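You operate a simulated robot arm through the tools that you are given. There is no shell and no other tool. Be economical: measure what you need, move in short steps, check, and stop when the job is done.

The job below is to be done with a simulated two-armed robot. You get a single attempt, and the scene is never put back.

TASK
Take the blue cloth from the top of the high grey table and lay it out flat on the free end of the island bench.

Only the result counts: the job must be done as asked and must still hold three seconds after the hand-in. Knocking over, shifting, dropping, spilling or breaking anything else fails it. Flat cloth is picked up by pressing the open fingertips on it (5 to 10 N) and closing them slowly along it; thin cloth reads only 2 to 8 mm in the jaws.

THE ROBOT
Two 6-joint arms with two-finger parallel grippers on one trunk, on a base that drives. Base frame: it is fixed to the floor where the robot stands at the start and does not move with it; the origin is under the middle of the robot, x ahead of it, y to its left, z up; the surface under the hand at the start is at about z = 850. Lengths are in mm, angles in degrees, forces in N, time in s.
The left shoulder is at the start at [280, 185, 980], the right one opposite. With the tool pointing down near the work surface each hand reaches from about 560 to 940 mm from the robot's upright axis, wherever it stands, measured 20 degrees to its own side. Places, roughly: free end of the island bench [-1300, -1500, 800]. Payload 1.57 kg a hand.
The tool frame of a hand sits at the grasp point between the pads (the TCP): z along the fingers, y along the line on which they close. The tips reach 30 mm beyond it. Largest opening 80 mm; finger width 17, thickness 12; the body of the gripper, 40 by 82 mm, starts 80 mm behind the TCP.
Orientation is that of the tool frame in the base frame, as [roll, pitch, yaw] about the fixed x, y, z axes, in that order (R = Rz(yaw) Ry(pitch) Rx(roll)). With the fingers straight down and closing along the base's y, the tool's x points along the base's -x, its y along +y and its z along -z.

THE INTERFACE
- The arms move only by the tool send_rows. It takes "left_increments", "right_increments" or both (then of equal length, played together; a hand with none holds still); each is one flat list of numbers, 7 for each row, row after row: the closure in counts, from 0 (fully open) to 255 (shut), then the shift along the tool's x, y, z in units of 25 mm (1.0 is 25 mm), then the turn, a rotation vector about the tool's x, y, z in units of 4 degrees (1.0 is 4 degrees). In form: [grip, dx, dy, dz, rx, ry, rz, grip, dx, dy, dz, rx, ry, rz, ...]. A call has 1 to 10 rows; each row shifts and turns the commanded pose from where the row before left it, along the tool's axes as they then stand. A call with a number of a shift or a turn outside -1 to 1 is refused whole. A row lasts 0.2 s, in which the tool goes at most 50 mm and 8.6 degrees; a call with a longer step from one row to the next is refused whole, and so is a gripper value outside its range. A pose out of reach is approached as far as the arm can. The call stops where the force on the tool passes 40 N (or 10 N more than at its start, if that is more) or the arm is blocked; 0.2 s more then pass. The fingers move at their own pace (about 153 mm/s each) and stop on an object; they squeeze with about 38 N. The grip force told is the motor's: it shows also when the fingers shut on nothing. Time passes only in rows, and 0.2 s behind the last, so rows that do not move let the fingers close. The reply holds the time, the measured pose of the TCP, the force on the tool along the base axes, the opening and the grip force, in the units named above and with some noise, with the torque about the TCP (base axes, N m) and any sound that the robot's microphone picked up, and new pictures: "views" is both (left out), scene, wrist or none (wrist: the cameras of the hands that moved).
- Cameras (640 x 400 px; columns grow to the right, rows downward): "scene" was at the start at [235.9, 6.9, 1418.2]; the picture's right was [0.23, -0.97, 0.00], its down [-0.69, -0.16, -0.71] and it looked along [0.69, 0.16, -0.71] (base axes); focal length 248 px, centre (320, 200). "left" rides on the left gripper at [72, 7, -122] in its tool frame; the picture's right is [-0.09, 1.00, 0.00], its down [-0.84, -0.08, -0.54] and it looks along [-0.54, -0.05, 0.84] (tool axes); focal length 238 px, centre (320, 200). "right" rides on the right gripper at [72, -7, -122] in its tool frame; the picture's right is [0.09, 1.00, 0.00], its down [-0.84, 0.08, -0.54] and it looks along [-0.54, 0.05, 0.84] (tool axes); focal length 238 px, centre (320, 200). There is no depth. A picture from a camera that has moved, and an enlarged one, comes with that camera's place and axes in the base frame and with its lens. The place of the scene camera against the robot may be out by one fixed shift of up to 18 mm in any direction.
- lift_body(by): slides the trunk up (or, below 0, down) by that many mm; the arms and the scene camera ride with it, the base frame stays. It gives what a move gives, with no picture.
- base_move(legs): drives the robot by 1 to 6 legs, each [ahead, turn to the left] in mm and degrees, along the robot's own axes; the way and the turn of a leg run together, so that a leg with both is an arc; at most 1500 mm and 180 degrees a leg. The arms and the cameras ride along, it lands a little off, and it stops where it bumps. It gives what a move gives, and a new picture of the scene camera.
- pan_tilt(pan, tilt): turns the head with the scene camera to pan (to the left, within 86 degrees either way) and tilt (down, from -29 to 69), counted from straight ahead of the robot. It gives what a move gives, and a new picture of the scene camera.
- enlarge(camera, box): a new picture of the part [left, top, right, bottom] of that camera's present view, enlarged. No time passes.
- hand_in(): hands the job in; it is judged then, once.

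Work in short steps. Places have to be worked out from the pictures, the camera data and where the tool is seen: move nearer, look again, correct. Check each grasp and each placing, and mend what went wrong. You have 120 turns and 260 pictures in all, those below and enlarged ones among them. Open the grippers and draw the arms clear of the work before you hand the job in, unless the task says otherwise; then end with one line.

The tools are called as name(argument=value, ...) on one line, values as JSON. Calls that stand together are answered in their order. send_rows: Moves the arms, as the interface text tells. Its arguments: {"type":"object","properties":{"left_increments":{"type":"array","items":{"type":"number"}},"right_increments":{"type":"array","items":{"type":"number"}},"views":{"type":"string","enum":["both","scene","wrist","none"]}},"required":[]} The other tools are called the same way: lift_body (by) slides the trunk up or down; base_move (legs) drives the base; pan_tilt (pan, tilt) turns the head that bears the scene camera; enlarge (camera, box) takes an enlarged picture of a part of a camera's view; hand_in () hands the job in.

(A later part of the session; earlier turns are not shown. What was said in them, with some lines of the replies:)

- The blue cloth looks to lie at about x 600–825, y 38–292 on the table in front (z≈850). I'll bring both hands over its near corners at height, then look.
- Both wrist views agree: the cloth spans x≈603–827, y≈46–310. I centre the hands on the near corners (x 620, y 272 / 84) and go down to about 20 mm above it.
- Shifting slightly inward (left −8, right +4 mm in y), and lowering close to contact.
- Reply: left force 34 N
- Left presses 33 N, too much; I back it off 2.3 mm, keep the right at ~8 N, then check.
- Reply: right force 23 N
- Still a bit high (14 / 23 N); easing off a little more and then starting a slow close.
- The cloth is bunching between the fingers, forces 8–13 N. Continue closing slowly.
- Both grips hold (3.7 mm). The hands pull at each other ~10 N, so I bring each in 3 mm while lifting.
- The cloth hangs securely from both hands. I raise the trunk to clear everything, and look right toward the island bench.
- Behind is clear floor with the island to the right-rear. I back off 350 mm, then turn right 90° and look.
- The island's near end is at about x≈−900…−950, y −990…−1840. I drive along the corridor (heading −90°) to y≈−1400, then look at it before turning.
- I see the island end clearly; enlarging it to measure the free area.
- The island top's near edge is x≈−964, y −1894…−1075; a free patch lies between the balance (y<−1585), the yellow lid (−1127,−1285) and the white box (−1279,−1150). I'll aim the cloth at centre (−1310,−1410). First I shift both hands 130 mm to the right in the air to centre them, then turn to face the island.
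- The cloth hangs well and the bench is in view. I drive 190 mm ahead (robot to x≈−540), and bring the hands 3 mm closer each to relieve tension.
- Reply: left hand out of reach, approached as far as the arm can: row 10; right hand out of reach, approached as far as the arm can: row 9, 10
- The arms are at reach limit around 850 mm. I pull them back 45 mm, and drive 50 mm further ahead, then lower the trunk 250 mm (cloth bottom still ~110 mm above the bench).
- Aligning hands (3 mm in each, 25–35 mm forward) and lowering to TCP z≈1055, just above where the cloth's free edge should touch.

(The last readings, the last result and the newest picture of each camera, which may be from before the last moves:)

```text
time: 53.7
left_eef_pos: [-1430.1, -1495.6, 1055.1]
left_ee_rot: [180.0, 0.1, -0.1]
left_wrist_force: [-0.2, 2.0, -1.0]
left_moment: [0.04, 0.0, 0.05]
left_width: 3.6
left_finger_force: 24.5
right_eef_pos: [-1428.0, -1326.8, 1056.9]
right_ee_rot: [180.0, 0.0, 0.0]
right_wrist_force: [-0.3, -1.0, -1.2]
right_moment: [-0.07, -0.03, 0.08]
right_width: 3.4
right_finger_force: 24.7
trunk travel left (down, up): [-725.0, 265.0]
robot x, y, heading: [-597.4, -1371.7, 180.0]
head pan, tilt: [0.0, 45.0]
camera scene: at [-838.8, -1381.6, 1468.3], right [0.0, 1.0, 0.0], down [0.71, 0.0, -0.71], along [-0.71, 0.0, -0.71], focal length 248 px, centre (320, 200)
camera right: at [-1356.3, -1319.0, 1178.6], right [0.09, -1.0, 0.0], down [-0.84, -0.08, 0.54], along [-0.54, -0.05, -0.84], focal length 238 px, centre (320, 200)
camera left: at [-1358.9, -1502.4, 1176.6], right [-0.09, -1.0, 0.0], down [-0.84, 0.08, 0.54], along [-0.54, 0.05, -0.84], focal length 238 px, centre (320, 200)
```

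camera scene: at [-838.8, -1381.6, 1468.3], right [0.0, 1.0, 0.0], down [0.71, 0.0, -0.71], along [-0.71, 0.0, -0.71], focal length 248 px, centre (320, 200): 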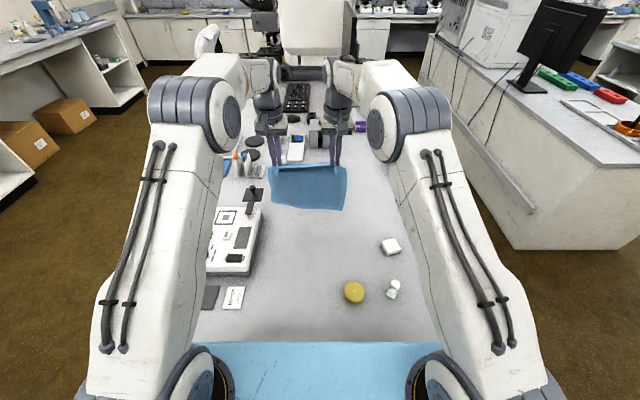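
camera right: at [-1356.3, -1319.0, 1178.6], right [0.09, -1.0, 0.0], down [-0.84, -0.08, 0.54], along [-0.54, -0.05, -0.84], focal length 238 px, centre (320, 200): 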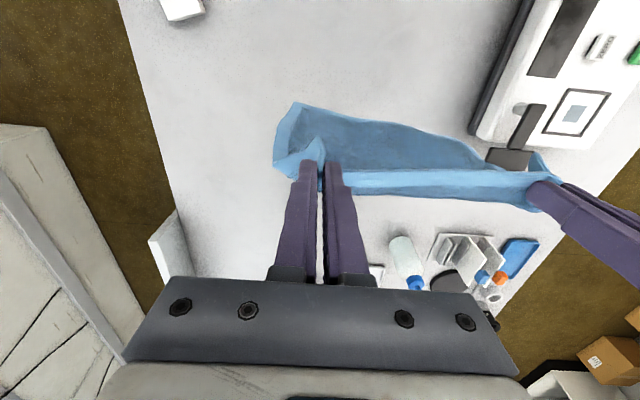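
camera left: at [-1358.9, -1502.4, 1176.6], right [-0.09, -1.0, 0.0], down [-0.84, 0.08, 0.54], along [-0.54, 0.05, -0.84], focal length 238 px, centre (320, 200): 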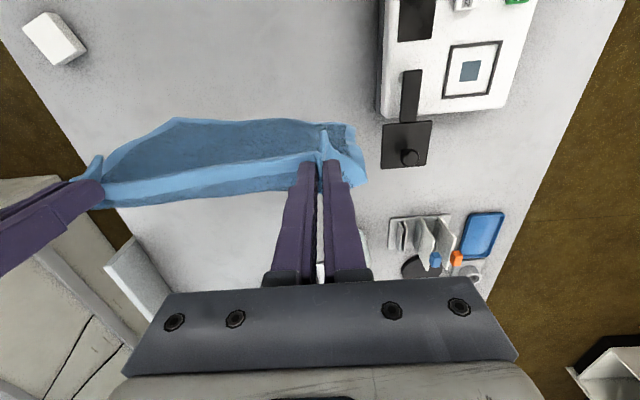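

The cloth hangs vertically with its free edge just over the bench. I lower 15 mm for contact and then begin the diagonal back-and-down laying motion.

send_rows(left_increments=[255, 0, 0, 0.3, 0, 0, 0, 255, 0, 0, 0.3, 0, 0, 0, 255, 0.4, 0, 0.4, 0, 0, 0, 255, 0.6, 0, 0.6, 0, 0, 0, 255, 0.6, 0, 0.6, 0, 0, 0, 255, 0.6, 0, 0.6, 0, 0, 0, 255, 0.6, 0, 0.6, 0, 0, 0], right_increments=[255, 0, 0, 0.3, 0, 0, 0, 255, 0, 0, 0.3, 0, 0, 0, 255, 0.4, 0, 0.4, 0, 0, 0, 255, 0.6, 0, 0.6, 0, 0, 0, 255, 0.6, 0, 0.6, 0, 0, 0, 255, 0.6, 0, 0.6, 0, 0, 0, 255, 0.6, 0, 0.6, 0, 0, 0])

```text
time: 55.3
left_eef_pos: [-1360.2, -1494.4, 970.1]
left_ee_rot: [179.9, 0.1, -0.1]
left_wrist_force: [-0.6, 1.6, -0.8]
left_moment: [0.03, -0.04, 0.03]
left_width: 3.4
left_finger_force: 24.4
right_eef_pos: [-1358.4, -1324.3, 971.6]
right_ee_rot: [-180.0, -0.1, -0.1]
right_wrist_force: [0.1, -0.9, 0.1]
right_moment: [-0.07, 0.0, 0.07]
right_width: 3.4
right_finger_force: 24.2
trunk travel left (down, up): [-725.0, 265.0]
robot x, y, heading: [-596.0, -1369.5, 179.5]
head pan, tilt: [0.0, 45.0]
camera scene: at [-838.6, -1381.6, 1468.3], right [0.0, 1.0, 0.0], down [0.71, 0.0, -0.71], along [-0.71, 0.0, -0.71], focal length 248 px, centre (320, 200)
camera right: at [-1287.3, -1318.0, 1092.8], right [0.09, -1.0, 0.0], down [-0.84, -0.08, 0.54], along [-0.54, -0.05, -0.84], focal length 238 px, centre (320, 200)
camera left: at [-1289.4, -1501.1, 1093.5], right [-0.09, -1.0, 0.0], down [-0.84, 0.08, 0.54], along [-0.54, 0.05, -0.84], focal length 238 px, centre (320, 200)
```

scene: 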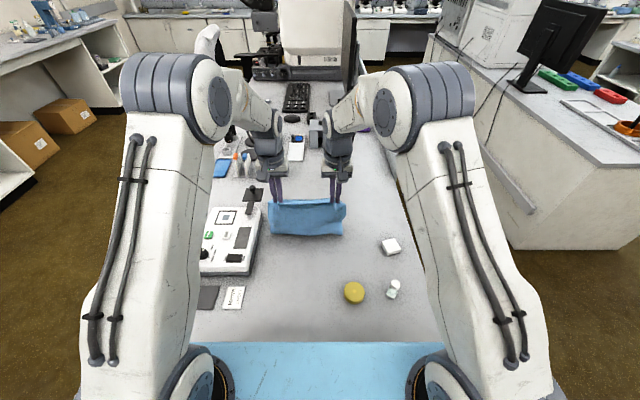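
right: 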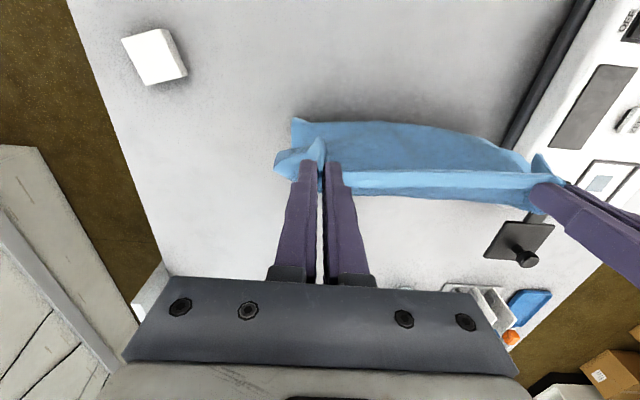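
left: 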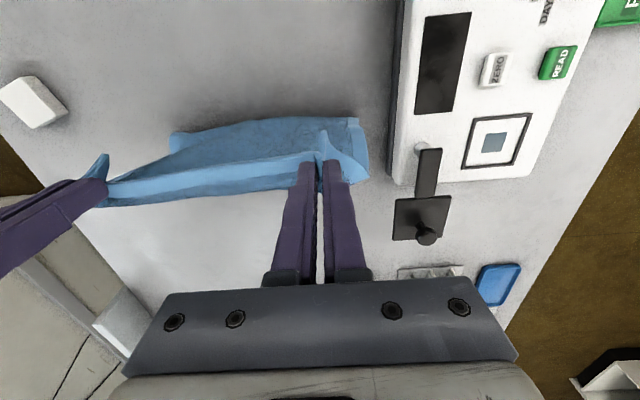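

The visible lower line is now directly beneath the hands, so the earlier part should already be laid on the far side behind it. I continue laying, a little further back.

send_rows(left_increments=[255, 0.6, 0, 0.6, 0, 0, 0, 255, 0.6, 0, 0.6, 0, 0, 0, 255, 0.6, 0, 0.6, 0, 0, 0, 255, 0.6, 0, 0.6, 0, 0, 0, 255, 0, 0, 0, 0, 0, 0], right_increments=[255, 0.6, 0, 0.6, 0, 0, 0, 255, 0.6, 0, 0.6, 0, 0, 0, 255, 0.6, 0, 0.6, 0, 0, 0, 255, 0.6, 0, 0.6, 0, 0, 0, 255, 0, 0, 0, 0, 0, 0])

```text
time: 56.5
left_eef_pos: [-1297.2, -1494.1, 911.4]
left_ee_rot: [180.0, 0.0, -0.1]
left_wrist_force: [-0.9, 1.4, 0.4]
left_moment: [0.04, 0.02, 0.11]
left_width: 3.7
left_finger_force: 24.7
right_eef_pos: [-1297.9, -1324.6, 912.2]
right_ee_rot: [-179.9, 0.0, -0.1]
right_wrist_force: [-0.2, -1.9, 0.4]
right_moment: [-0.07, -0.01, 0.07]
right_width: 3.4
right_finger_force: 24.4
trunk travel left (down, up): [-725.0, 265.0]
robot x, y, heading: [-596.3, -1367.8, 180.1]
head pan, tilt: [0.0, 45.0]
camera scene: at [-838.6, -1381.6, 1468.3], right [0.0, 1.0, 0.0], down [0.71, 0.0, -0.71], along [-0.71, 0.0, -0.71], focal length 248 px, centre (320, 200)
camera right: at [-1227.7, -1317.9, 1033.7], right [0.09, -1.0, 0.0], down [-0.84, -0.08, 0.54], along [-0.54, -0.05, -0.84], focal length 238 px, centre (320, 200)
camera left: at [-1227.3, -1501.7, 1033.4], right [-0.09, -1.0, 0.0], down [-0.84, 0.08, 0.54], along [-0.54, 0.05, -0.84], focal length 238 px, centre (320, 200)
```

scene: 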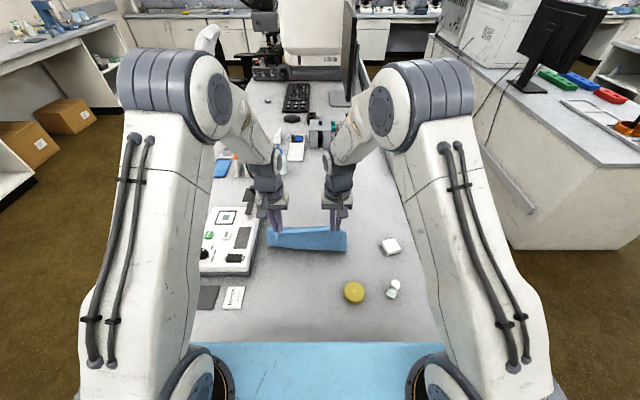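
right: 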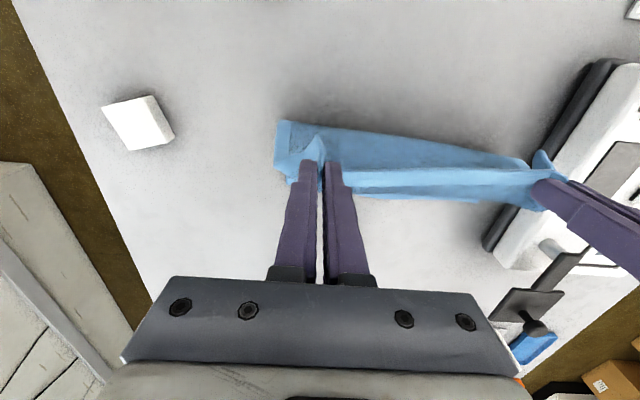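
left: 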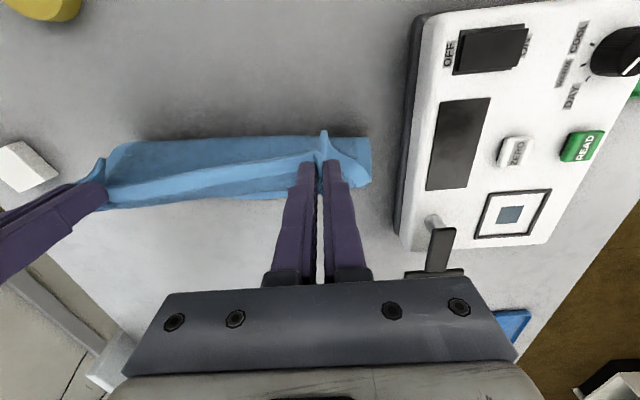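

Part of the cloth lies behind, but the free edge slid ~50 mm with the hands, which would put the near edge at the yellow lid. I lift up again, drive 30 mm ahead and restart further forward.

send_rows(left_increments=[255, 0, 0, -1, 0, 0, 0, 255, 0, 0, -1, 0, 0, 0, 255, -0.5, 0, -1, 0, 0, 0, 255, -1, 0, -1, 0, 0, 0, 255, -1, 0, -1, 0, 0, 0, 255, -1, 0, -0.8, 0, 0, 0, 255, -1, 0, 0, 0, 0, 0, 255, -1, 0, 0, 0, 0, 0], right_increments=[255, 0, 0, -1, 0, 0, 0, 255, 0, 0, -1, 0, 0, 0, 255, -0.5, 0, -1, 0, 0, 0, 255, -1, 0, -1, 0, 0, 0, 255, -1, 0, -1, 0, 0, 0, 255, -1, 0, -0.8, 0, 0, 0, 255, -1, 0, 0, 0, 0, 0, 255, -1, 0, 0, 0, 0, 0], views="none")

base_move(legs=[[30, 0]])

```text
time: 58.3
left_eef_pos: [-1438.4, -1494.7, 1057.1]
left_ee_rot: [179.9, 0.0, -0.2]
left_wrist_force: [0.6, 0.7, 0.8]
left_moment: [0.06, 0.02, 0.06]
left_width: 3.7
left_finger_force: 24.6
right_eef_pos: [-1436.1, -1325.3, 1056.9]
right_ee_rot: [-179.9, -0.1, -0.1]
right_wrist_force: [-0.1, -1.4, -0.7]
right_moment: [-0.07, 0.01, 0.06]
right_width: 3.6
right_finger_force: 24.7
trunk travel left (down, up): [-725.0, 265.0]
robot x, y, heading: [-594.5, -1370.2, 179.9]
head pan, tilt: [0.0, 45.0]
```

```text
time: 59.1
left_eef_pos: [-1468.0, -1495.0, 1057.2]
left_ee_rot: [179.9, 0.0, -0.1]
left_wrist_force: [0.3, 1.3, 0.1]
left_moment: [0.05, -0.02, 0.05]
left_width: 3.7
left_finger_force: 24.4
right_eef_pos: [-1465.8, -1325.6, 1056.1]
right_ee_rot: [180.0, 0.0, -0.2]
right_wrist_force: [0.0, -0.7, -1.1]
right_moment: [-0.03, 0.01, 0.07]
right_width: 3.3
right_finger_force: 24.6
trunk travel left (down, up): [-725.0, 265.0]
robot x, y, heading: [-624.2, -1370.6, 179.8]
head pan, tilt: [0.0, 45.0]
camera scene: at [-868.8, -1381.5, 1468.4], right [0.0, 1.0, 0.0], down [0.71, 0.0, -0.71], along [-0.71, 0.0, -0.71], focal length 248 px, centre (320, 200)
```

scene: 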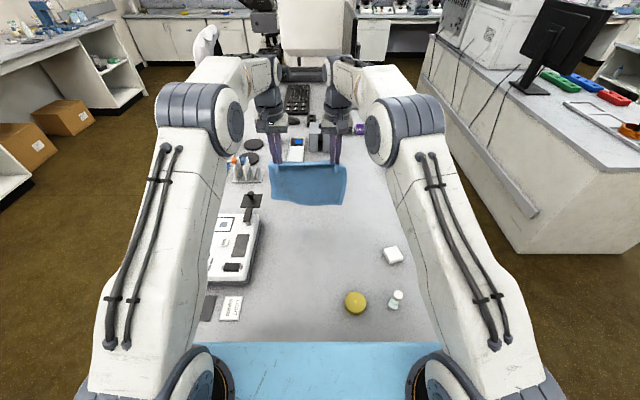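

Free hang again at x≈−1467. Now laying in one smooth diagonal run.

send_rows(left_increments=[255, 0, 0, 0.3, 0, 0, 0, 255, 0, 0, 0.3, 0, 0, 0, 255, 0.5, 0, 0.6, 0, 0, 0, 255, 0.7, 0, 0.7, 0, 0, 0, 255, 0.7, 0, 0.7, 0, 0, 0, 255, 0.7, 0, 0.7, 0, 0, 0, 255, 0.7, 0, 0.7, 0, 0, 0, 255, 0.7, 0, 0.7, 0, 0, 0, 255, 0.7, 0, 0.7, 0, 0, 0, 255, 0.7, 0, 0.7, 0, 0, 0], right_increments=[255, 0, 0, 0.3, 0, 0, 0, 255, 0, 0, 0.3, 0, 0, 0, 255, 0.5, 0, 0.6, 0, 0, 0, 255, 0.7, 0, 0.7, 0, 0, 0, 255, 0.7, 0, 0.7, 0, 0, 0, 255, 0.7, 0, 0.7, 0, 0, 0, 255, 0.7, 0, 0.7, 0, 0, 0, 255, 0.7, 0, 0.7, 0, 0, 0, 255, 0.7, 0, 0.7, 0, 0, 0, 255, 0.7, 0, 0.7, 0, 0, 0])

```text
time: 61.3
left_eef_pos: [-1335.4, -1495.4, 905.1]
left_ee_rot: [180.0, 0.1, -0.1]
left_wrist_force: [0.2, 1.2, 0.3]
left_moment: [0.04, 0.0, 0.06]
left_width: 3.5
left_finger_force: 24.4
right_eef_pos: [-1331.5, -1326.7, 905.2]
right_ee_rot: [179.9, 0.0, -0.1]
right_wrist_force: [-0.1, -0.8, -1.1]
right_moment: [-0.05, -0.01, 0.06]
right_width: 3.6
right_finger_force: 24.3
trunk travel left (down, up): [-725.0, 265.0]
robot x, y, heading: [-624.2, -1371.5, 179.8]
head pan, tilt: [0.0, 45.0]
camera scene: at [-869.2, -1381.6, 1468.3], right [0.0, 1.0, 0.0], down [0.71, 0.0, -0.71], along [-0.71, 0.0, -0.71], focal length 248 px, centre (320, 200)
camera right: at [-1260.4, -1319.5, 1025.2], right [0.09, -1.0, 0.0], down [-0.84, -0.08, 0.54], along [-0.54, -0.05, -0.84], focal length 238 px, centre (320, 200)
camera left: at [-1263.4, -1502.4, 1027.3], right [-0.09, -1.0, 0.0], down [-0.84, 0.08, 0.54], along [-0.54, 0.05, -0.84], focal length 238 px, centre (320, 200)
```

scene: 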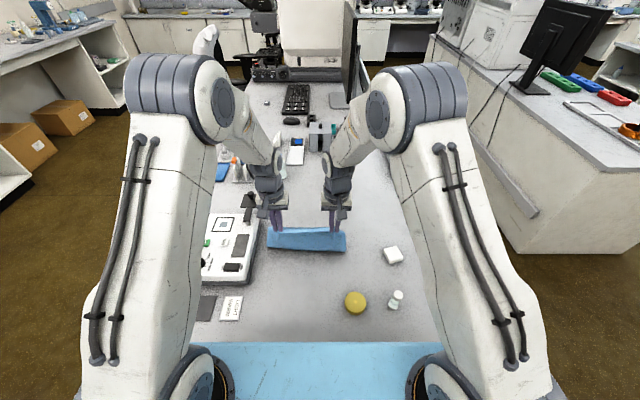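
right: 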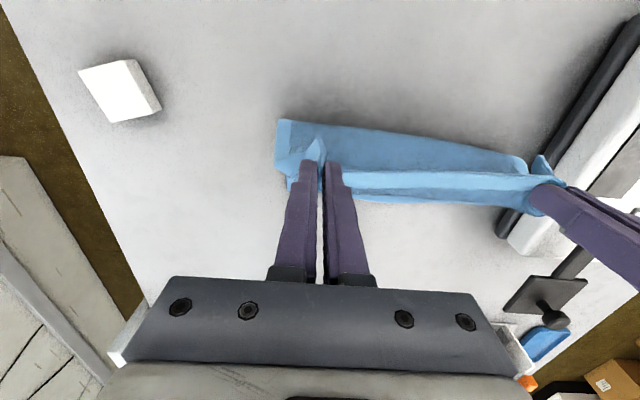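
left: 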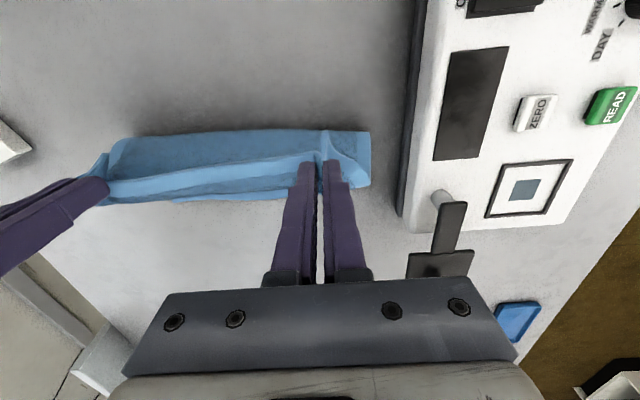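

The laid part now reaches to x≈−1405 and some slack remains. I retreat more than I descend: +90 mm back, −45 mm down.

send_rows(left_increments=[255, 0.6, 0, 0.3, 0, 0, 0, 255, 0.6, 0, 0.3, 0, 0, 0, 255, 0.6, 0, 0.3, 0, 0, 0, 255, 0.6, 0, 0.3, 0, 0, 0, 255, 0.6, 0, 0.3, 0, 0, 0, 255, 0, 0, 0, 0, 0, 0], right_increments=[255, 0.6, 0, 0.3, 0, 0, 0, 255, 0.6, 0, 0.3, 0, 0, 0, 255, 0.6, 0, 0.3, 0, 0, 0, 255, 0.6, 0, 0.3, 0, 0, 0, 255, 0.5, 0, 0.3, 0, 0, 0, 255, 0, 0, 0, 0, 0, 0])

```text
time: 62.7
left_eef_pos: [-1257.9, -1495.3, 866.0]
left_ee_rot: [-180.0, 0.0, -0.1]
left_wrist_force: [-0.4, 1.9, 0.4]
left_moment: [0.06, -0.01, 0.04]
left_width: 3.4
left_finger_force: 23.9
right_eef_pos: [-1258.1, -1325.2, 865.6]
right_ee_rot: [180.0, 0.0, -0.1]
right_wrist_force: [-0.2, -1.6, 0.7]
right_moment: [-0.09, -0.01, 0.06]
right_width: 3.4
right_finger_force: 24.3
trunk travel left (down, up): [-725.0, 265.0]
robot x, y, heading: [-625.1, -1369.7, 179.9]
head pan, tilt: [0.0, 45.0]
camera scene: at [-869.1, -1381.6, 1468.3], right [0.0, 1.0, 0.0], down [0.71, 0.0, -0.71], along [-0.71, 0.0, -0.71], focal length 248 px, centre (320, 200)
camera right: at [-1187.4, -1318.1, 986.6], right [0.09, -1.0, 0.0], down [-0.84, -0.08, 0.54], along [-0.54, -0.05, -0.84], focal length 238 px, centre (320, 200)
camera left: at [-1187.8, -1502.8, 989.0], right [-0.09, -1.0, 0.0], down [-0.84, 0.08, 0.54], along [-0.54, 0.05, -0.84], focal length 238 px, centre (320, 200)
```

scene: 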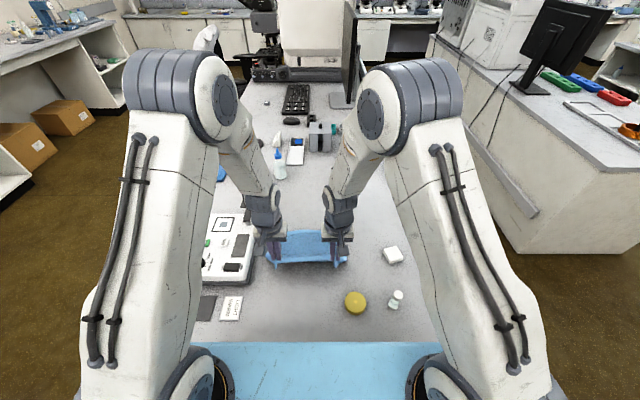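
right: 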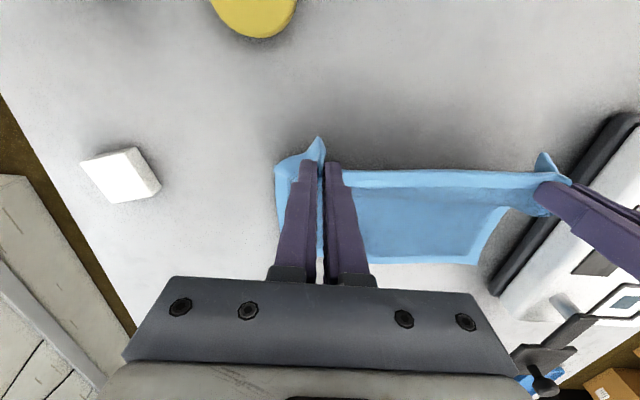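
left: 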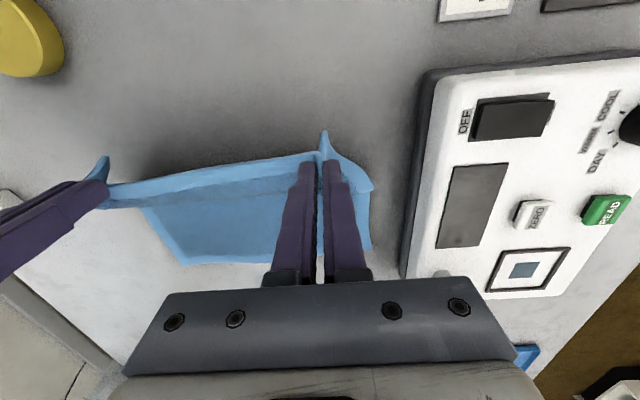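

The cloth is laid nicely behind the hands with far edge about x≈−1380. To stay clear of the lid I'll only retreat to x≈−1228 while lowering the tips to the bench, release there, then smooth it forward from the far edge.

send_rows(left_increments=[255, 0.4, 0, 0.35, 0, 0, 0, 255, 0.4, 0, 0.35, 0, 0, 0, 255, 0.4, 0, 0.35, 0, 0, 0, 255, 0, 0, 0.1, 0, 0, 0, 255, 0, 0, 0, 0, 0, 0], right_increments=[255, 0.4, 0, 0.35, 0, 0, 0, 255, 0.4, 0, 0.35, 0, 0, 0, 255, 0.4, 0, 0.35, 0, 0, 0, 255, 0, 0, 0.1, 0, 0, 0, 255, 0, 0, 0, 0, 0, 0])

```text
time: 63.9
left_eef_pos: [-1227.9, -1496.0, 838.5]
left_ee_rot: [-179.9, 0.0, -0.1]
left_wrist_force: [0.6, 1.7, -0.1]
left_moment: [0.07, -0.02, 0.07]
left_width: 3.6
left_finger_force: 24.5
right_eef_pos: [-1227.4, -1326.4, 837.2]
right_ee_rot: [180.0, 0.0, -0.2]
right_wrist_force: [0.1, -1.8, 0.7]
right_moment: [-0.08, 0.01, 0.06]
right_width: 3.5
right_finger_force: 24.7
trunk travel left (down, up): [-725.0, 265.0]
robot x, y, heading: [-622.0, -1369.7, 180.0]
head pan, tilt: [0.0, 45.0]
camera scene: at [-869.1, -1381.6, 1468.3], right [0.0, 1.0, 0.0], down [0.71, 0.0, -0.71], along [-0.71, 0.0, -0.71], focal length 248 px, centre (320, 200)
camera right: at [-1156.4, -1318.7, 958.3], right [0.09, -1.0, 0.0], down [-0.84, -0.08, 0.54], along [-0.54, -0.05, -0.84], focal length 238 px, centre (320, 200)
camera left: at [-1157.7, -1502.3, 960.5], right [-0.09, -1.0, 0.0], down [-0.84, 0.08, 0.54], along [-0.54, 0.05, -0.84], focal length 238 px, centre (320, 200)
```

scene: 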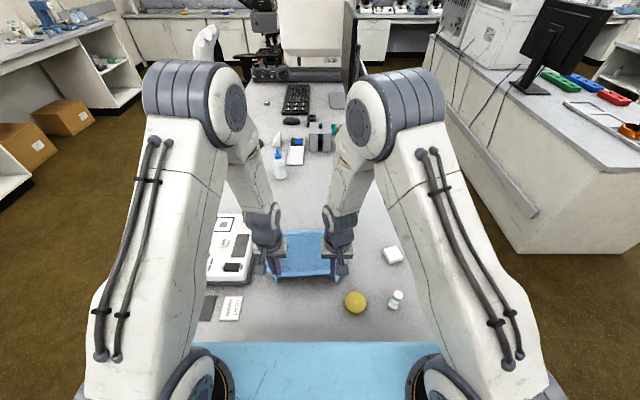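
right: 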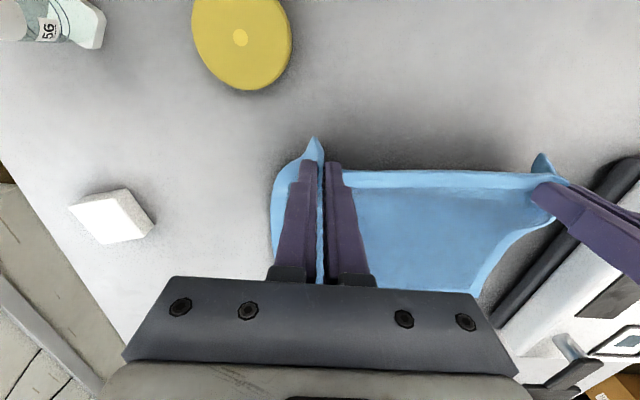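
left: 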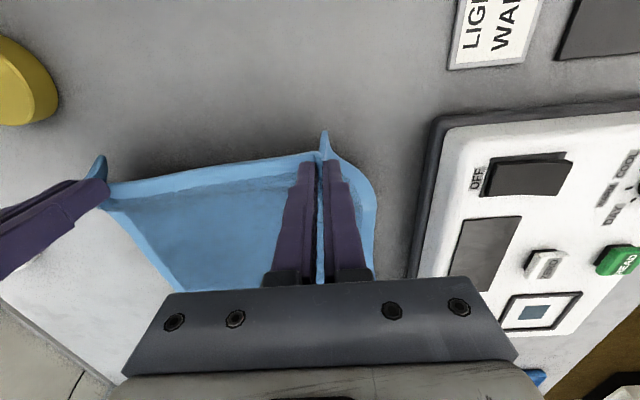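

Tips not yet touching; lowering in small steps until contact.

send_rows(left_increments=[255, 0, 0, 0.12, 0, 0, 0, 255, 0, 0, 0.06, 0, 0, 0, 255, 0, 0, 0, 0, 0, 0], right_increments=[255, 0, 0, 0.12, 0, 0, 0, 255, 0, 0, 0.06, 0, 0, 0, 255, 0, 0, 0, 0, 0, 0], views="none")

```text
time: 64.7
left_eef_pos: [-1228.6, -1494.6, 833.8]
left_ee_rot: [-180.0, 0.0, 0.0]
left_wrist_force: [0.5, 0.7, -0.6]
left_moment: [0.09, 0.01, 0.05]
left_width: 3.6
left_finger_force: 24.2
right_eef_pos: [-1227.6, -1326.0, 832.2]
right_ee_rot: [-179.9, 0.0, 0.0]
right_wrist_force: [0.9, -1.7, 0.4]
right_moment: [-0.04, 0.01, 0.05]
right_width: 3.3
right_finger_force: 24.8
trunk travel left (down, up): [-725.0, 265.0]
robot x, y, heading: [-626.1, -1370.7, 180.0]
head pan, tilt: [0.0, 45.0]
```

send_rows(left_increments=[255, 0, 0, 0.08, 0, 0, 0, 255, 0, 0, 0.06, 0, 0, 0, 255, 0, 0, 0, 0, 0, 0], right_increments=[255, 0, 0, 0.06, 0, 0, 0, 255, 0, 0, 0.04, 0, 0, 0, 255, 0, 0, 0, 0, 0, 0], views="none")

```text
time: 65.5
left_eef_pos: [-1229.0, -1495.4, 830.1]
left_ee_rot: [-180.0, 0.0, -0.1]
left_wrist_force: [-0.1, 0.7, -0.3]
left_moment: [0.04, 0.01, 0.1]
left_width: 3.6
left_finger_force: 24.7
right_eef_pos: [-1228.6, -1325.9, 830.9]
right_ee_rot: [-180.0, 0.0, -0.1]
right_wrist_force: [0.5, -1.3, 0.5]
right_moment: [-0.04, -0.06, 0.06]
right_width: 3.4
right_finger_force: 23.9
trunk travel left (down, up): [-725.0, 265.0]
robot x, y, heading: [-623.9, -1372.2, 179.9]
head pan, tilt: [0.0, 45.0]
```

No contact yet at 830; continuing down gently.

send_rows(left_increments=[255, 0, 0, 0.06, 0, 0, 0, 255, 0, 0, 0.06, 0, 0, 0, 255, 0, 0, 0, 0, 0, 0], right_increments=[255, 0, 0, 0.06, 0, 0, 0, 255, 0, 0, 0.06, 0, 0, 0, 255, 0, 0, 0, 0, 0, 0], views="wrist")

```text
time: 66.3
left_eef_pos: [-1228.2, -1495.3, 827.2]
left_ee_rot: [179.9, -0.1, -0.1]
left_wrist_force: [0.9, 1.0, -0.1]
left_moment: [0.04, -0.01, 0.09]
left_width: 3.7
left_finger_force: 24.1
right_eef_pos: [-1228.8, -1326.4, 827.6]
right_ee_rot: [180.0, -0.1, -0.1]
right_wrist_force: [0.8, -1.3, 0.2]
right_moment: [-0.08, -0.01, 0.04]
right_width: 3.3
right_finger_force: 24.5
trunk travel left (down, up): [-725.0, 265.0]
robot x, y, heading: [-625.6, -1371.2, 180.0]
head pan, tilt: [0.0, 45.0]
camera right: at [-1157.3, -1319.2, 948.9], right [0.09, -1.0, 0.0], down [-0.84, -0.08, 0.54], along [-0.54, -0.05, -0.84], focal length 238 px, centre (320, 200)
camera left: at [-1157.7, -1501.9, 949.1], right [-0.09, -1.0, 0.0], down [-0.84, 0.08, 0.54], along [-0.54, 0.05, -0.84], focal length 238 px, centre (320, 200)
```

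right: 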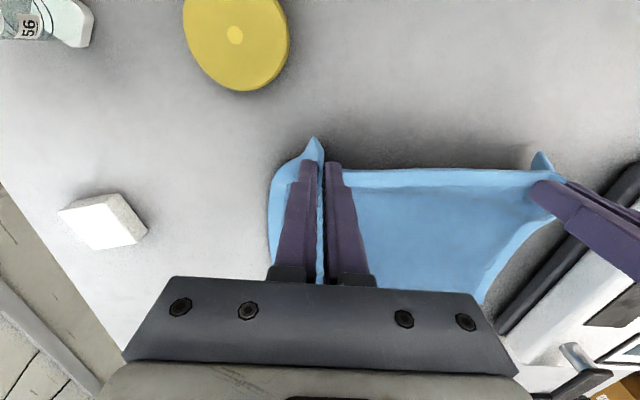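
left: 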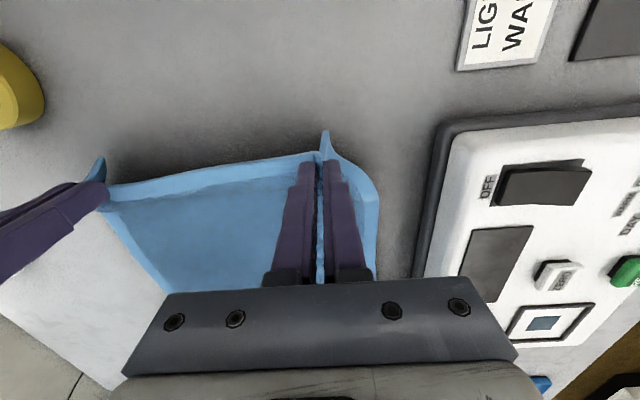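

Triangulating the white box between two wrist views puts the bench at z≈765, so contact should be near TCP 796. I lower straight down to ~802.

send_rows(left_increments=[255, 0, 0, 0.4, 0, 0, 0, 255, 0, 0, 0.3, 0, 0, 0, 255, 0, 0, 0.3, 0, 0, 0, 255, 0, 0, 0, 0, 0, 0], right_increments=[255, 0, 0, 0.4, 0, 0, 0, 255, 0, 0, 0.3, 0, 0, 0, 255, 0, 0, 0.3, 0, 0, 0, 255, 0, 0, 0, 0, 0, 0], views="wrist")

```text
time: 67.3
left_eef_pos: [-1229.9, -1494.3, 801.6]
left_ee_rot: [-180.0, 0.0, 0.0]
left_wrist_force: [-0.6, 0.6, -0.9]
left_moment: [0.04, -0.06, 0.04]
left_width: 3.3
left_finger_force: 24.8
right_eef_pos: [-1228.3, -1326.0, 802.7]
right_ee_rot: [180.0, 0.0, -0.2]
right_wrist_force: [-0.7, -0.9, -0.3]
right_moment: [-0.06, -0.02, 0.05]
right_width: 3.5
right_finger_force: 24.7
trunk travel left (down, up): [-725.0, 265.0]
robot x, y, heading: [-625.7, -1369.5, 179.8]
head pan, tilt: [0.0, 45.0]
camera right: at [-1157.9, -1318.9, 923.8], right [0.09, -1.0, 0.0], down [-0.84, -0.08, 0.54], along [-0.54, -0.05, -0.84], focal length 238 px, centre (320, 200)
camera left: at [-1157.5, -1501.7, 924.4], right [-0.09, -1.0, 0.0], down [-0.84, 0.08, 0.54], along [-0.54, 0.05, -0.84], focal length 238 px, centre (320, 200)
```

right: 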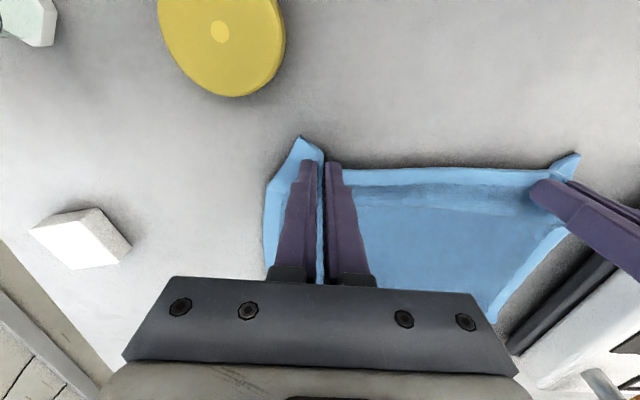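
left: 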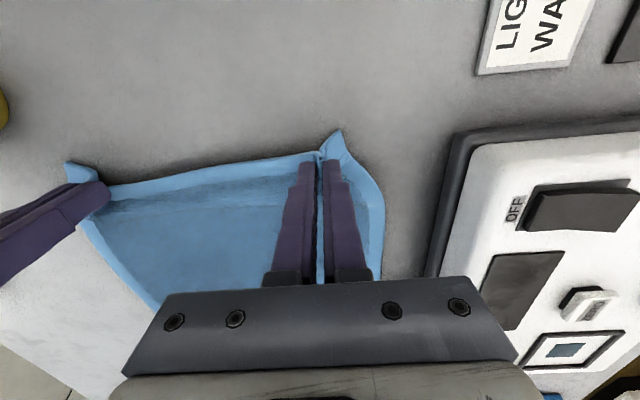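

Nearly there, the cloth lies well. A few more millimetres to touch.

send_rows(left_increments=[255, 0, 0, 0.08, 0, 0, 0, 255, 0, 0, 0.08, 0, 0, 0, 255, 0, 0, 0, 0, 0, 0], right_increments=[255, 0, 0, 0.08, 0, 0, 0, 255, 0, 0, 0.08, 0, 0, 0, 255, 0, 0, 0, 0, 0, 0], views="none")

```text
time: 68.1
left_eef_pos: [-1227.8, -1496.4, 797.7]
left_ee_rot: [180.0, 0.0, -0.1]
left_wrist_force: [-1.3, 0.2, 0.7]
left_moment: [0.06, 0.02, 0.06]
left_width: 3.6
left_finger_force: 24.4
right_eef_pos: [-1228.6, -1326.5, 799.5]
right_ee_rot: [-180.0, 0.0, -0.1]
right_wrist_force: [0.3, -2.4, 0.3]
right_moment: [-0.04, -0.04, 0.06]
right_width: 3.8
right_finger_force: 24.7
trunk travel left (down, up): [-725.0, 265.0]
robot x, y, heading: [-622.3, -1373.2, 180.1]
head pan, tilt: [0.0, 45.0]
```

send_rows(left_increments=[255, 0, 0, 0.05, 0, 0, 0, 255, 0, 0, 0.05, 0, 0, 0, 255, 0, 0, 0, 0, 0, 0], right_increments=[255, 0, 0, 0.07, 0, 0, 0, 255, 0, 0, 0.06, 0, 0, 0, 255, 0, 0, 0, 0, 0, 0], views="none")

```text
time: 68.9
left_eef_pos: [-1228.7, -1494.5, 794.9]
left_ee_rot: [179.9, 0.0, -0.1]
left_wrist_force: [0.7, 0.3, 0.8]
left_moment: [0.05, 0.03, 0.05]
left_width: 3.4
left_finger_force: 24.5
right_eef_pos: [-1228.8, -1326.4, 795.0]
right_ee_rot: [179.9, 0.0, -0.1]
right_wrist_force: [0.2, -2.0, 0.8]
right_moment: [-0.06, -0.02, 0.05]
right_width: 3.5
right_finger_force: 24.6
trunk travel left (down, up): [-725.0, 265.0]
robot x, y, heading: [-622.7, -1370.7, 180.0]
head pan, tilt: [0.0, 45.0]
```

Still free at 795; another few millimetres.

send_rows(left_increments=[255, 0, 0, 0.06, 0, 0, 0, 255, 0, 0, 0.06, 0, 0, 0, 255, 0, 0, 0, 0, 0, 0], right_increments=[255, 0, 0, 0.06, 0, 0, 0, 255, 0, 0, 0.06, 0, 0, 0, 255, 0, 0, 0, 0, 0, 0], views="wrist")

```text
time: 69.7
left_eef_pos: [-1229.4, -1496.3, 794.0]
left_ee_rot: [180.0, 0.1, -0.1]
left_wrist_force: [0.7, 2.0, 5.3]
left_moment: [0.05, -0.03, 0.03]
left_width: 3.5
left_finger_force: 24.7
right_eef_pos: [-1229.3, -1324.5, 792.2]
right_ee_rot: [180.0, -0.1, -0.1]
right_wrist_force: [0.6, -1.7, 11.5]
right_moment: [-0.03, -0.02, 0.09]
right_width: 3.2
right_finger_force: 24.3
trunk travel left (down, up): [-725.0, 265.0]
robot x, y, heading: [-628.4, -1372.0, 179.7]
head pan, tilt: [0.0, 45.0]
camera right: at [-1157.5, -1318.7, 914.3], right [0.09, -1.0, 0.0], down [-0.84, -0.08, 0.54], along [-0.54, -0.05, -0.84], focal length 238 px, centre (320, 200)
camera left: at [-1158.0, -1501.9, 915.5], right [-0.09, -1.0, 0.0], down [-0.84, 0.08, 0.54], along [-0.54, 0.05, -0.84], focal length 238 px, centre (320, 200)
```

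right: 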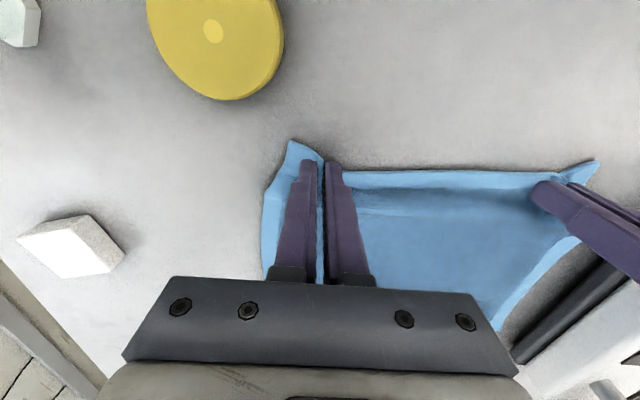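
left: 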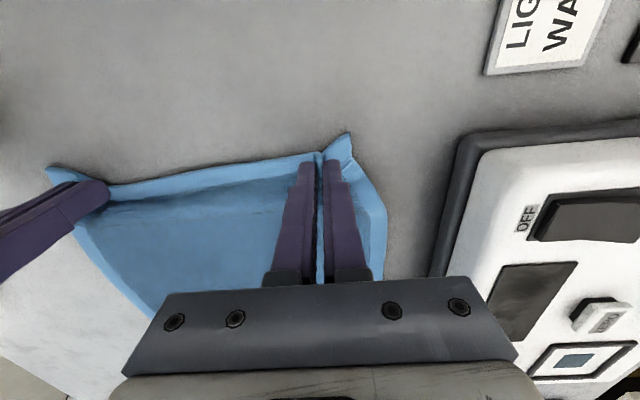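

Contact (5 / 11 N). I open slowly while still pressing, so that the fingers spread the pinched folds back out.

send_rows(left_increments=[240, 0, 0, 0, 0, 0, 0, 225, 0, 0, 0, 0, 0, 0, 210, 0, 0, 0, 0, 0, 0, 195, 0, 0, 0, 0, 0, 0, 180, 0, 0, 0, 0, 0, 0, 165, 0, 0, 0, 0, 0, 0, 150, 0, 0, 0, 0, 0, 0, 135, 0, 0, 0, 0, 0, 0, 120, 0, 0, 0, 0, 0, 0], right_increments=[240, 0, 0, -0.03, 0, 0, 0, 225, 0, 0, 0, 0, 0, 0, 210, 0, 0, 0, 0, 0, 0, 195, 0, 0, 0, 0, 0, 0, 180, 0, 0, 0, 0, 0, 0, 165, 0, 0, 0, 0, 0, 0, 150, 0, 0, 0, 0, 0, 0, 135, 0, 0, 0, 0, 0, 0, 120, 0, 0, 0, 0, 0, 0], views="wrist")

```text
time: 71.7
left_eef_pos: [-1228.7, -1494.9, 792.4]
left_ee_rot: [179.9, 0.0, -0.2]
left_wrist_force: [0.1, 0.1, 9.4]
left_moment: [0.0, 0.0, -0.01]
left_width: 33.7
left_finger_force: 0.2
right_eef_pos: [-1228.6, -1325.3, 793.4]
right_ee_rot: [-179.9, 0.0, -0.1]
right_wrist_force: [0.3, -0.1, 4.7]
right_moment: [0.03, 0.03, 0.02]
right_width: 38.8
right_finger_force: 0.0
trunk travel left (down, up): [-725.0, 265.0]
robot x, y, heading: [-627.4, -1371.3, 180.1]
head pan, tilt: [0.0, 45.0]
camera right: at [-1157.3, -1318.8, 914.6], right [0.09, -1.0, 0.0], down [-0.84, -0.08, 0.54], along [-0.54, -0.05, -0.84], focal length 238 px, centre (320, 200)
camera left: at [-1158.0, -1501.8, 915.2], right [-0.09, -1.0, 0.0], down [-0.84, 0.08, 0.54], along [-0.54, 0.05, -0.84], focal length 238 px, centre (320, 200)
```

right: 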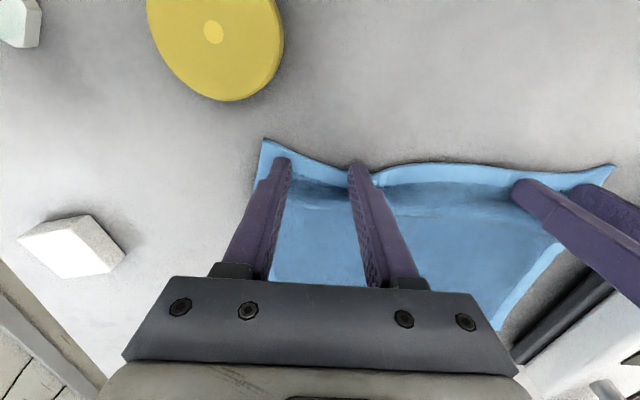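
left: 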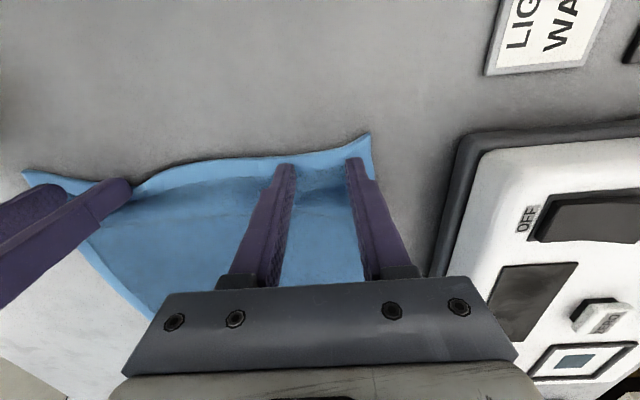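

The pinches spread back out nicely. Still pressing lightly, I slide the hands 8 mm apart to take out the bulge between, then lift straight up.

send_rows(left_increments=[120, 0, 0.1, 0, 0, 0, 0, 120, 0, 0.1, 0, 0, 0, 0, 120, 0, 0.12, 0, 0, 0, 0, 120, 0, 0, 0, 0, 0, 0, 120, 0, 0, -0.3, 0, 0, 0, 120, 0, 0, -1, 0, 0, 0, 120, 0, 0, -1, 0, 0, 0, 120, 0, 0, -1, 0, 0, 0, 120, 0, 0, -1, 0, 0, 0], right_increments=[120, 0, -0.1, 0, 0, 0, 0, 120, 0, -0.1, 0, 0, 0, 0, 120, 0, -0.12, 0, 0, 0, 0, 120, 0, 0, 0, 0, 0, 0, 120, 0, 0, -0.3, 0, 0, 0, 120, 0, 0, -1, 0, 0, 0, 120, 0, 0, -1, 0, 0, 0, 120, 0, 0, -1, 0, 0, 0, 120, 0, 0, -1, 0, 0, 0])

```text
time: 73.7
left_eef_pos: [-1229.9, -1502.5, 901.8]
left_ee_rot: [-180.0, 0.0, -0.1]
left_wrist_force: [0.0, 0.7, 1.2]
left_moment: [0.02, 0.01, 0.03]
left_width: 42.1
left_finger_force: 0.0
right_eef_pos: [-1230.1, -1317.1, 900.8]
right_ee_rot: [-180.0, 0.0, -0.1]
right_wrist_force: [-1.2, 0.0, -0.3]
right_moment: [-0.02, -0.01, 0.01]
right_width: 42.4
right_finger_force: 0.0
trunk travel left (down, up): [-725.0, 265.0]
robot x, y, heading: [-621.9, -1372.4, 179.9]
head pan, tilt: [0.0, 45.0]
camera scene: at [-869.4, -1381.6, 1468.2], right [0.0, 1.0, 0.0], down [0.71, 0.0, -0.71], along [-0.71, 0.0, -0.71], focal length 248 px, centre (320, 200)
camera right: at [-1158.8, -1310.0, 1022.1], right [0.09, -1.0, 0.0], down [-0.84, -0.08, 0.54], along [-0.54, -0.05, -0.84], focal length 238 px, centre (320, 200)
camera left: at [-1157.9, -1509.2, 1022.8], right [-0.09, -1.0, 0.0], down [-0.84, 0.08, 0.54], along [-0.54, 0.05, -0.84], focal length 238 px, centre (320, 200)
```

scene: 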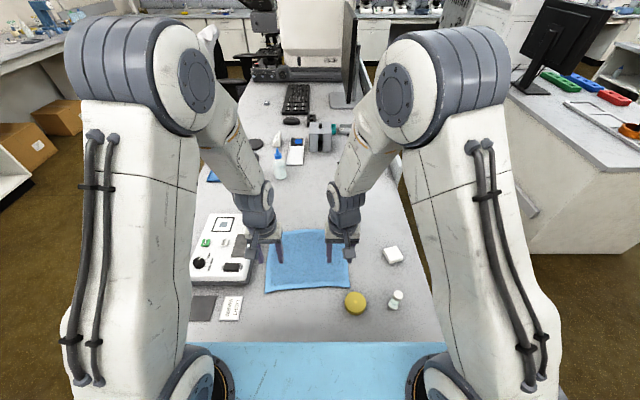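
right: 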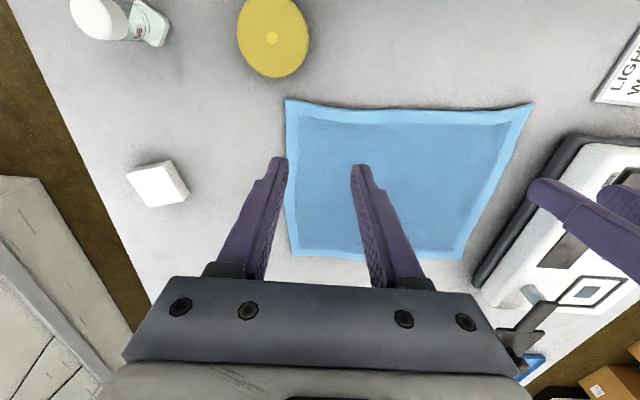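
left: 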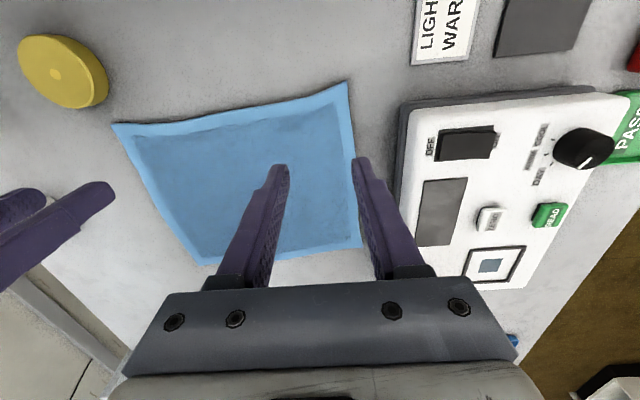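

The cloth lies flat, clear of everything. I raise the trunk, back away, and check with a clear view.

lift_body(by=200)

base_move(legs=[[-350, 0]])

enlarge(camera="scene", box=[200, 120, 440, 270])

```text
time: 75.9
left_eef_pos: [-1228.9, -1501.7, 1098.9]
left_ee_rot: [179.9, 0.0, -0.1]
left_wrist_force: [0.4, -0.1, 0.5]
left_moment: [0.01, 0.01, -0.02]
left_width: 41.8
left_finger_force: 0.1
right_eef_pos: [-1229.7, -1317.5, 1100.1]
right_ee_rot: [180.0, 0.0, -0.1]
right_wrist_force: [-0.1, -0.2, 0.1]
right_moment: [-0.02, 0.02, 0.0]
right_width: 42.6
right_finger_force: 0.1
trunk travel left (down, up): [-925.0, 65.0]
robot x, y, heading: [-624.6, -1371.3, 179.7]
head pan, tilt: [0.0, 45.0]
```

```text
time: 78.2
left_eef_pos: [-878.5, -1502.0, 1101.1]
left_ee_rot: [180.0, -0.1, -0.3]
left_wrist_force: [0.5, -0.2, 0.0]
left_moment: [0.0, -0.01, -0.01]
left_width: 42.5
left_finger_force: 0.0
right_eef_pos: [-879.1, -1316.3, 1100.2]
right_ee_rot: [-180.0, -0.1, -0.1]
right_wrist_force: [0.0, -0.1, -0.5]
right_moment: [-0.01, -0.03, 0.0]
right_width: 42.0
right_finger_force: 0.0
trunk travel left (down, up): [-925.0, 65.0]
robot x, y, heading: [-273.2, -1368.2, 179.7]
head pan, tilt: [0.0, 45.0]
camera scene: at [-518.8, -1381.9, 1668.3], right [0.0, 1.0, 0.0], down [0.71, 0.0, -0.71], along [-0.71, 0.0, -0.71], focal length 248 px, centre (320, 200)
```

scene: 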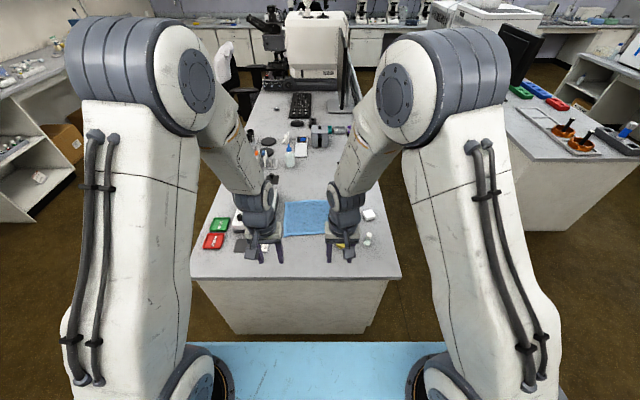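

```text
2.67 times, centred on (320, 195) of scene
camera zoom: at [-518.8, -1381.9, 1668.3], right [0.0, 1.0, 0.0], down [0.71, 0.0, -0.71], along [-0.71, 0.0, -0.71], focal length 662 px, centre (320, 213)
```

zoom: 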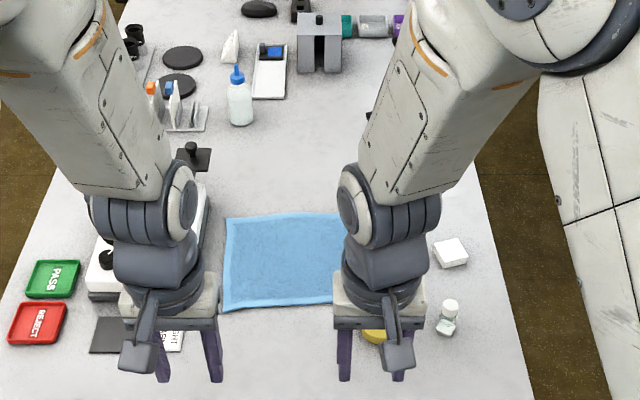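

The cloth is flat on the free end, nothing else disturbed, arms withdrawn. I open the grippers fully.

send_rows(left_increments=[0, 0, 0, 0, 0, 0, 0, 0, 0, 0, 0, 0, 0, 0], right_increments=[0, 0, 0, 0, 0, 0, 0, 0, 0, 0, 0, 0, 0, 0], views="none")

hand_in()

```text
time: 78.8
left_eef_pos: [-878.3, -1501.5, 1099.4]
left_ee_rot: [-180.0, 0.0, -0.2]
left_wrist_force: [-0.1, 0.1, 0.4]
left_moment: [-0.02, -0.01, 0.0]
left_width: 80.0
left_finger_force: 0.0
right_eef_pos: [-879.3, -1316.7, 1100.4]
right_ee_rot: [-180.0, -0.1, -0.2]
right_wrist_force: [0.1, -0.3, 0.1]
right_moment: [0.0, -0.01, -0.01]
right_width: 80.1
right_finger_force: 0.0
trunk travel left (down, up): [-925.0, 65.0]
robot x, y, heading: [-272.5, -1372.3, 179.8]
head pan, tilt: [0.0, 45.0]
```

```text
The job is handed in.
```

The blue cloth is laid out flat on the free end of the island bench. In the last pictures nothing else looked moved, and the grippers were open and the arms clear when I handed the job in.
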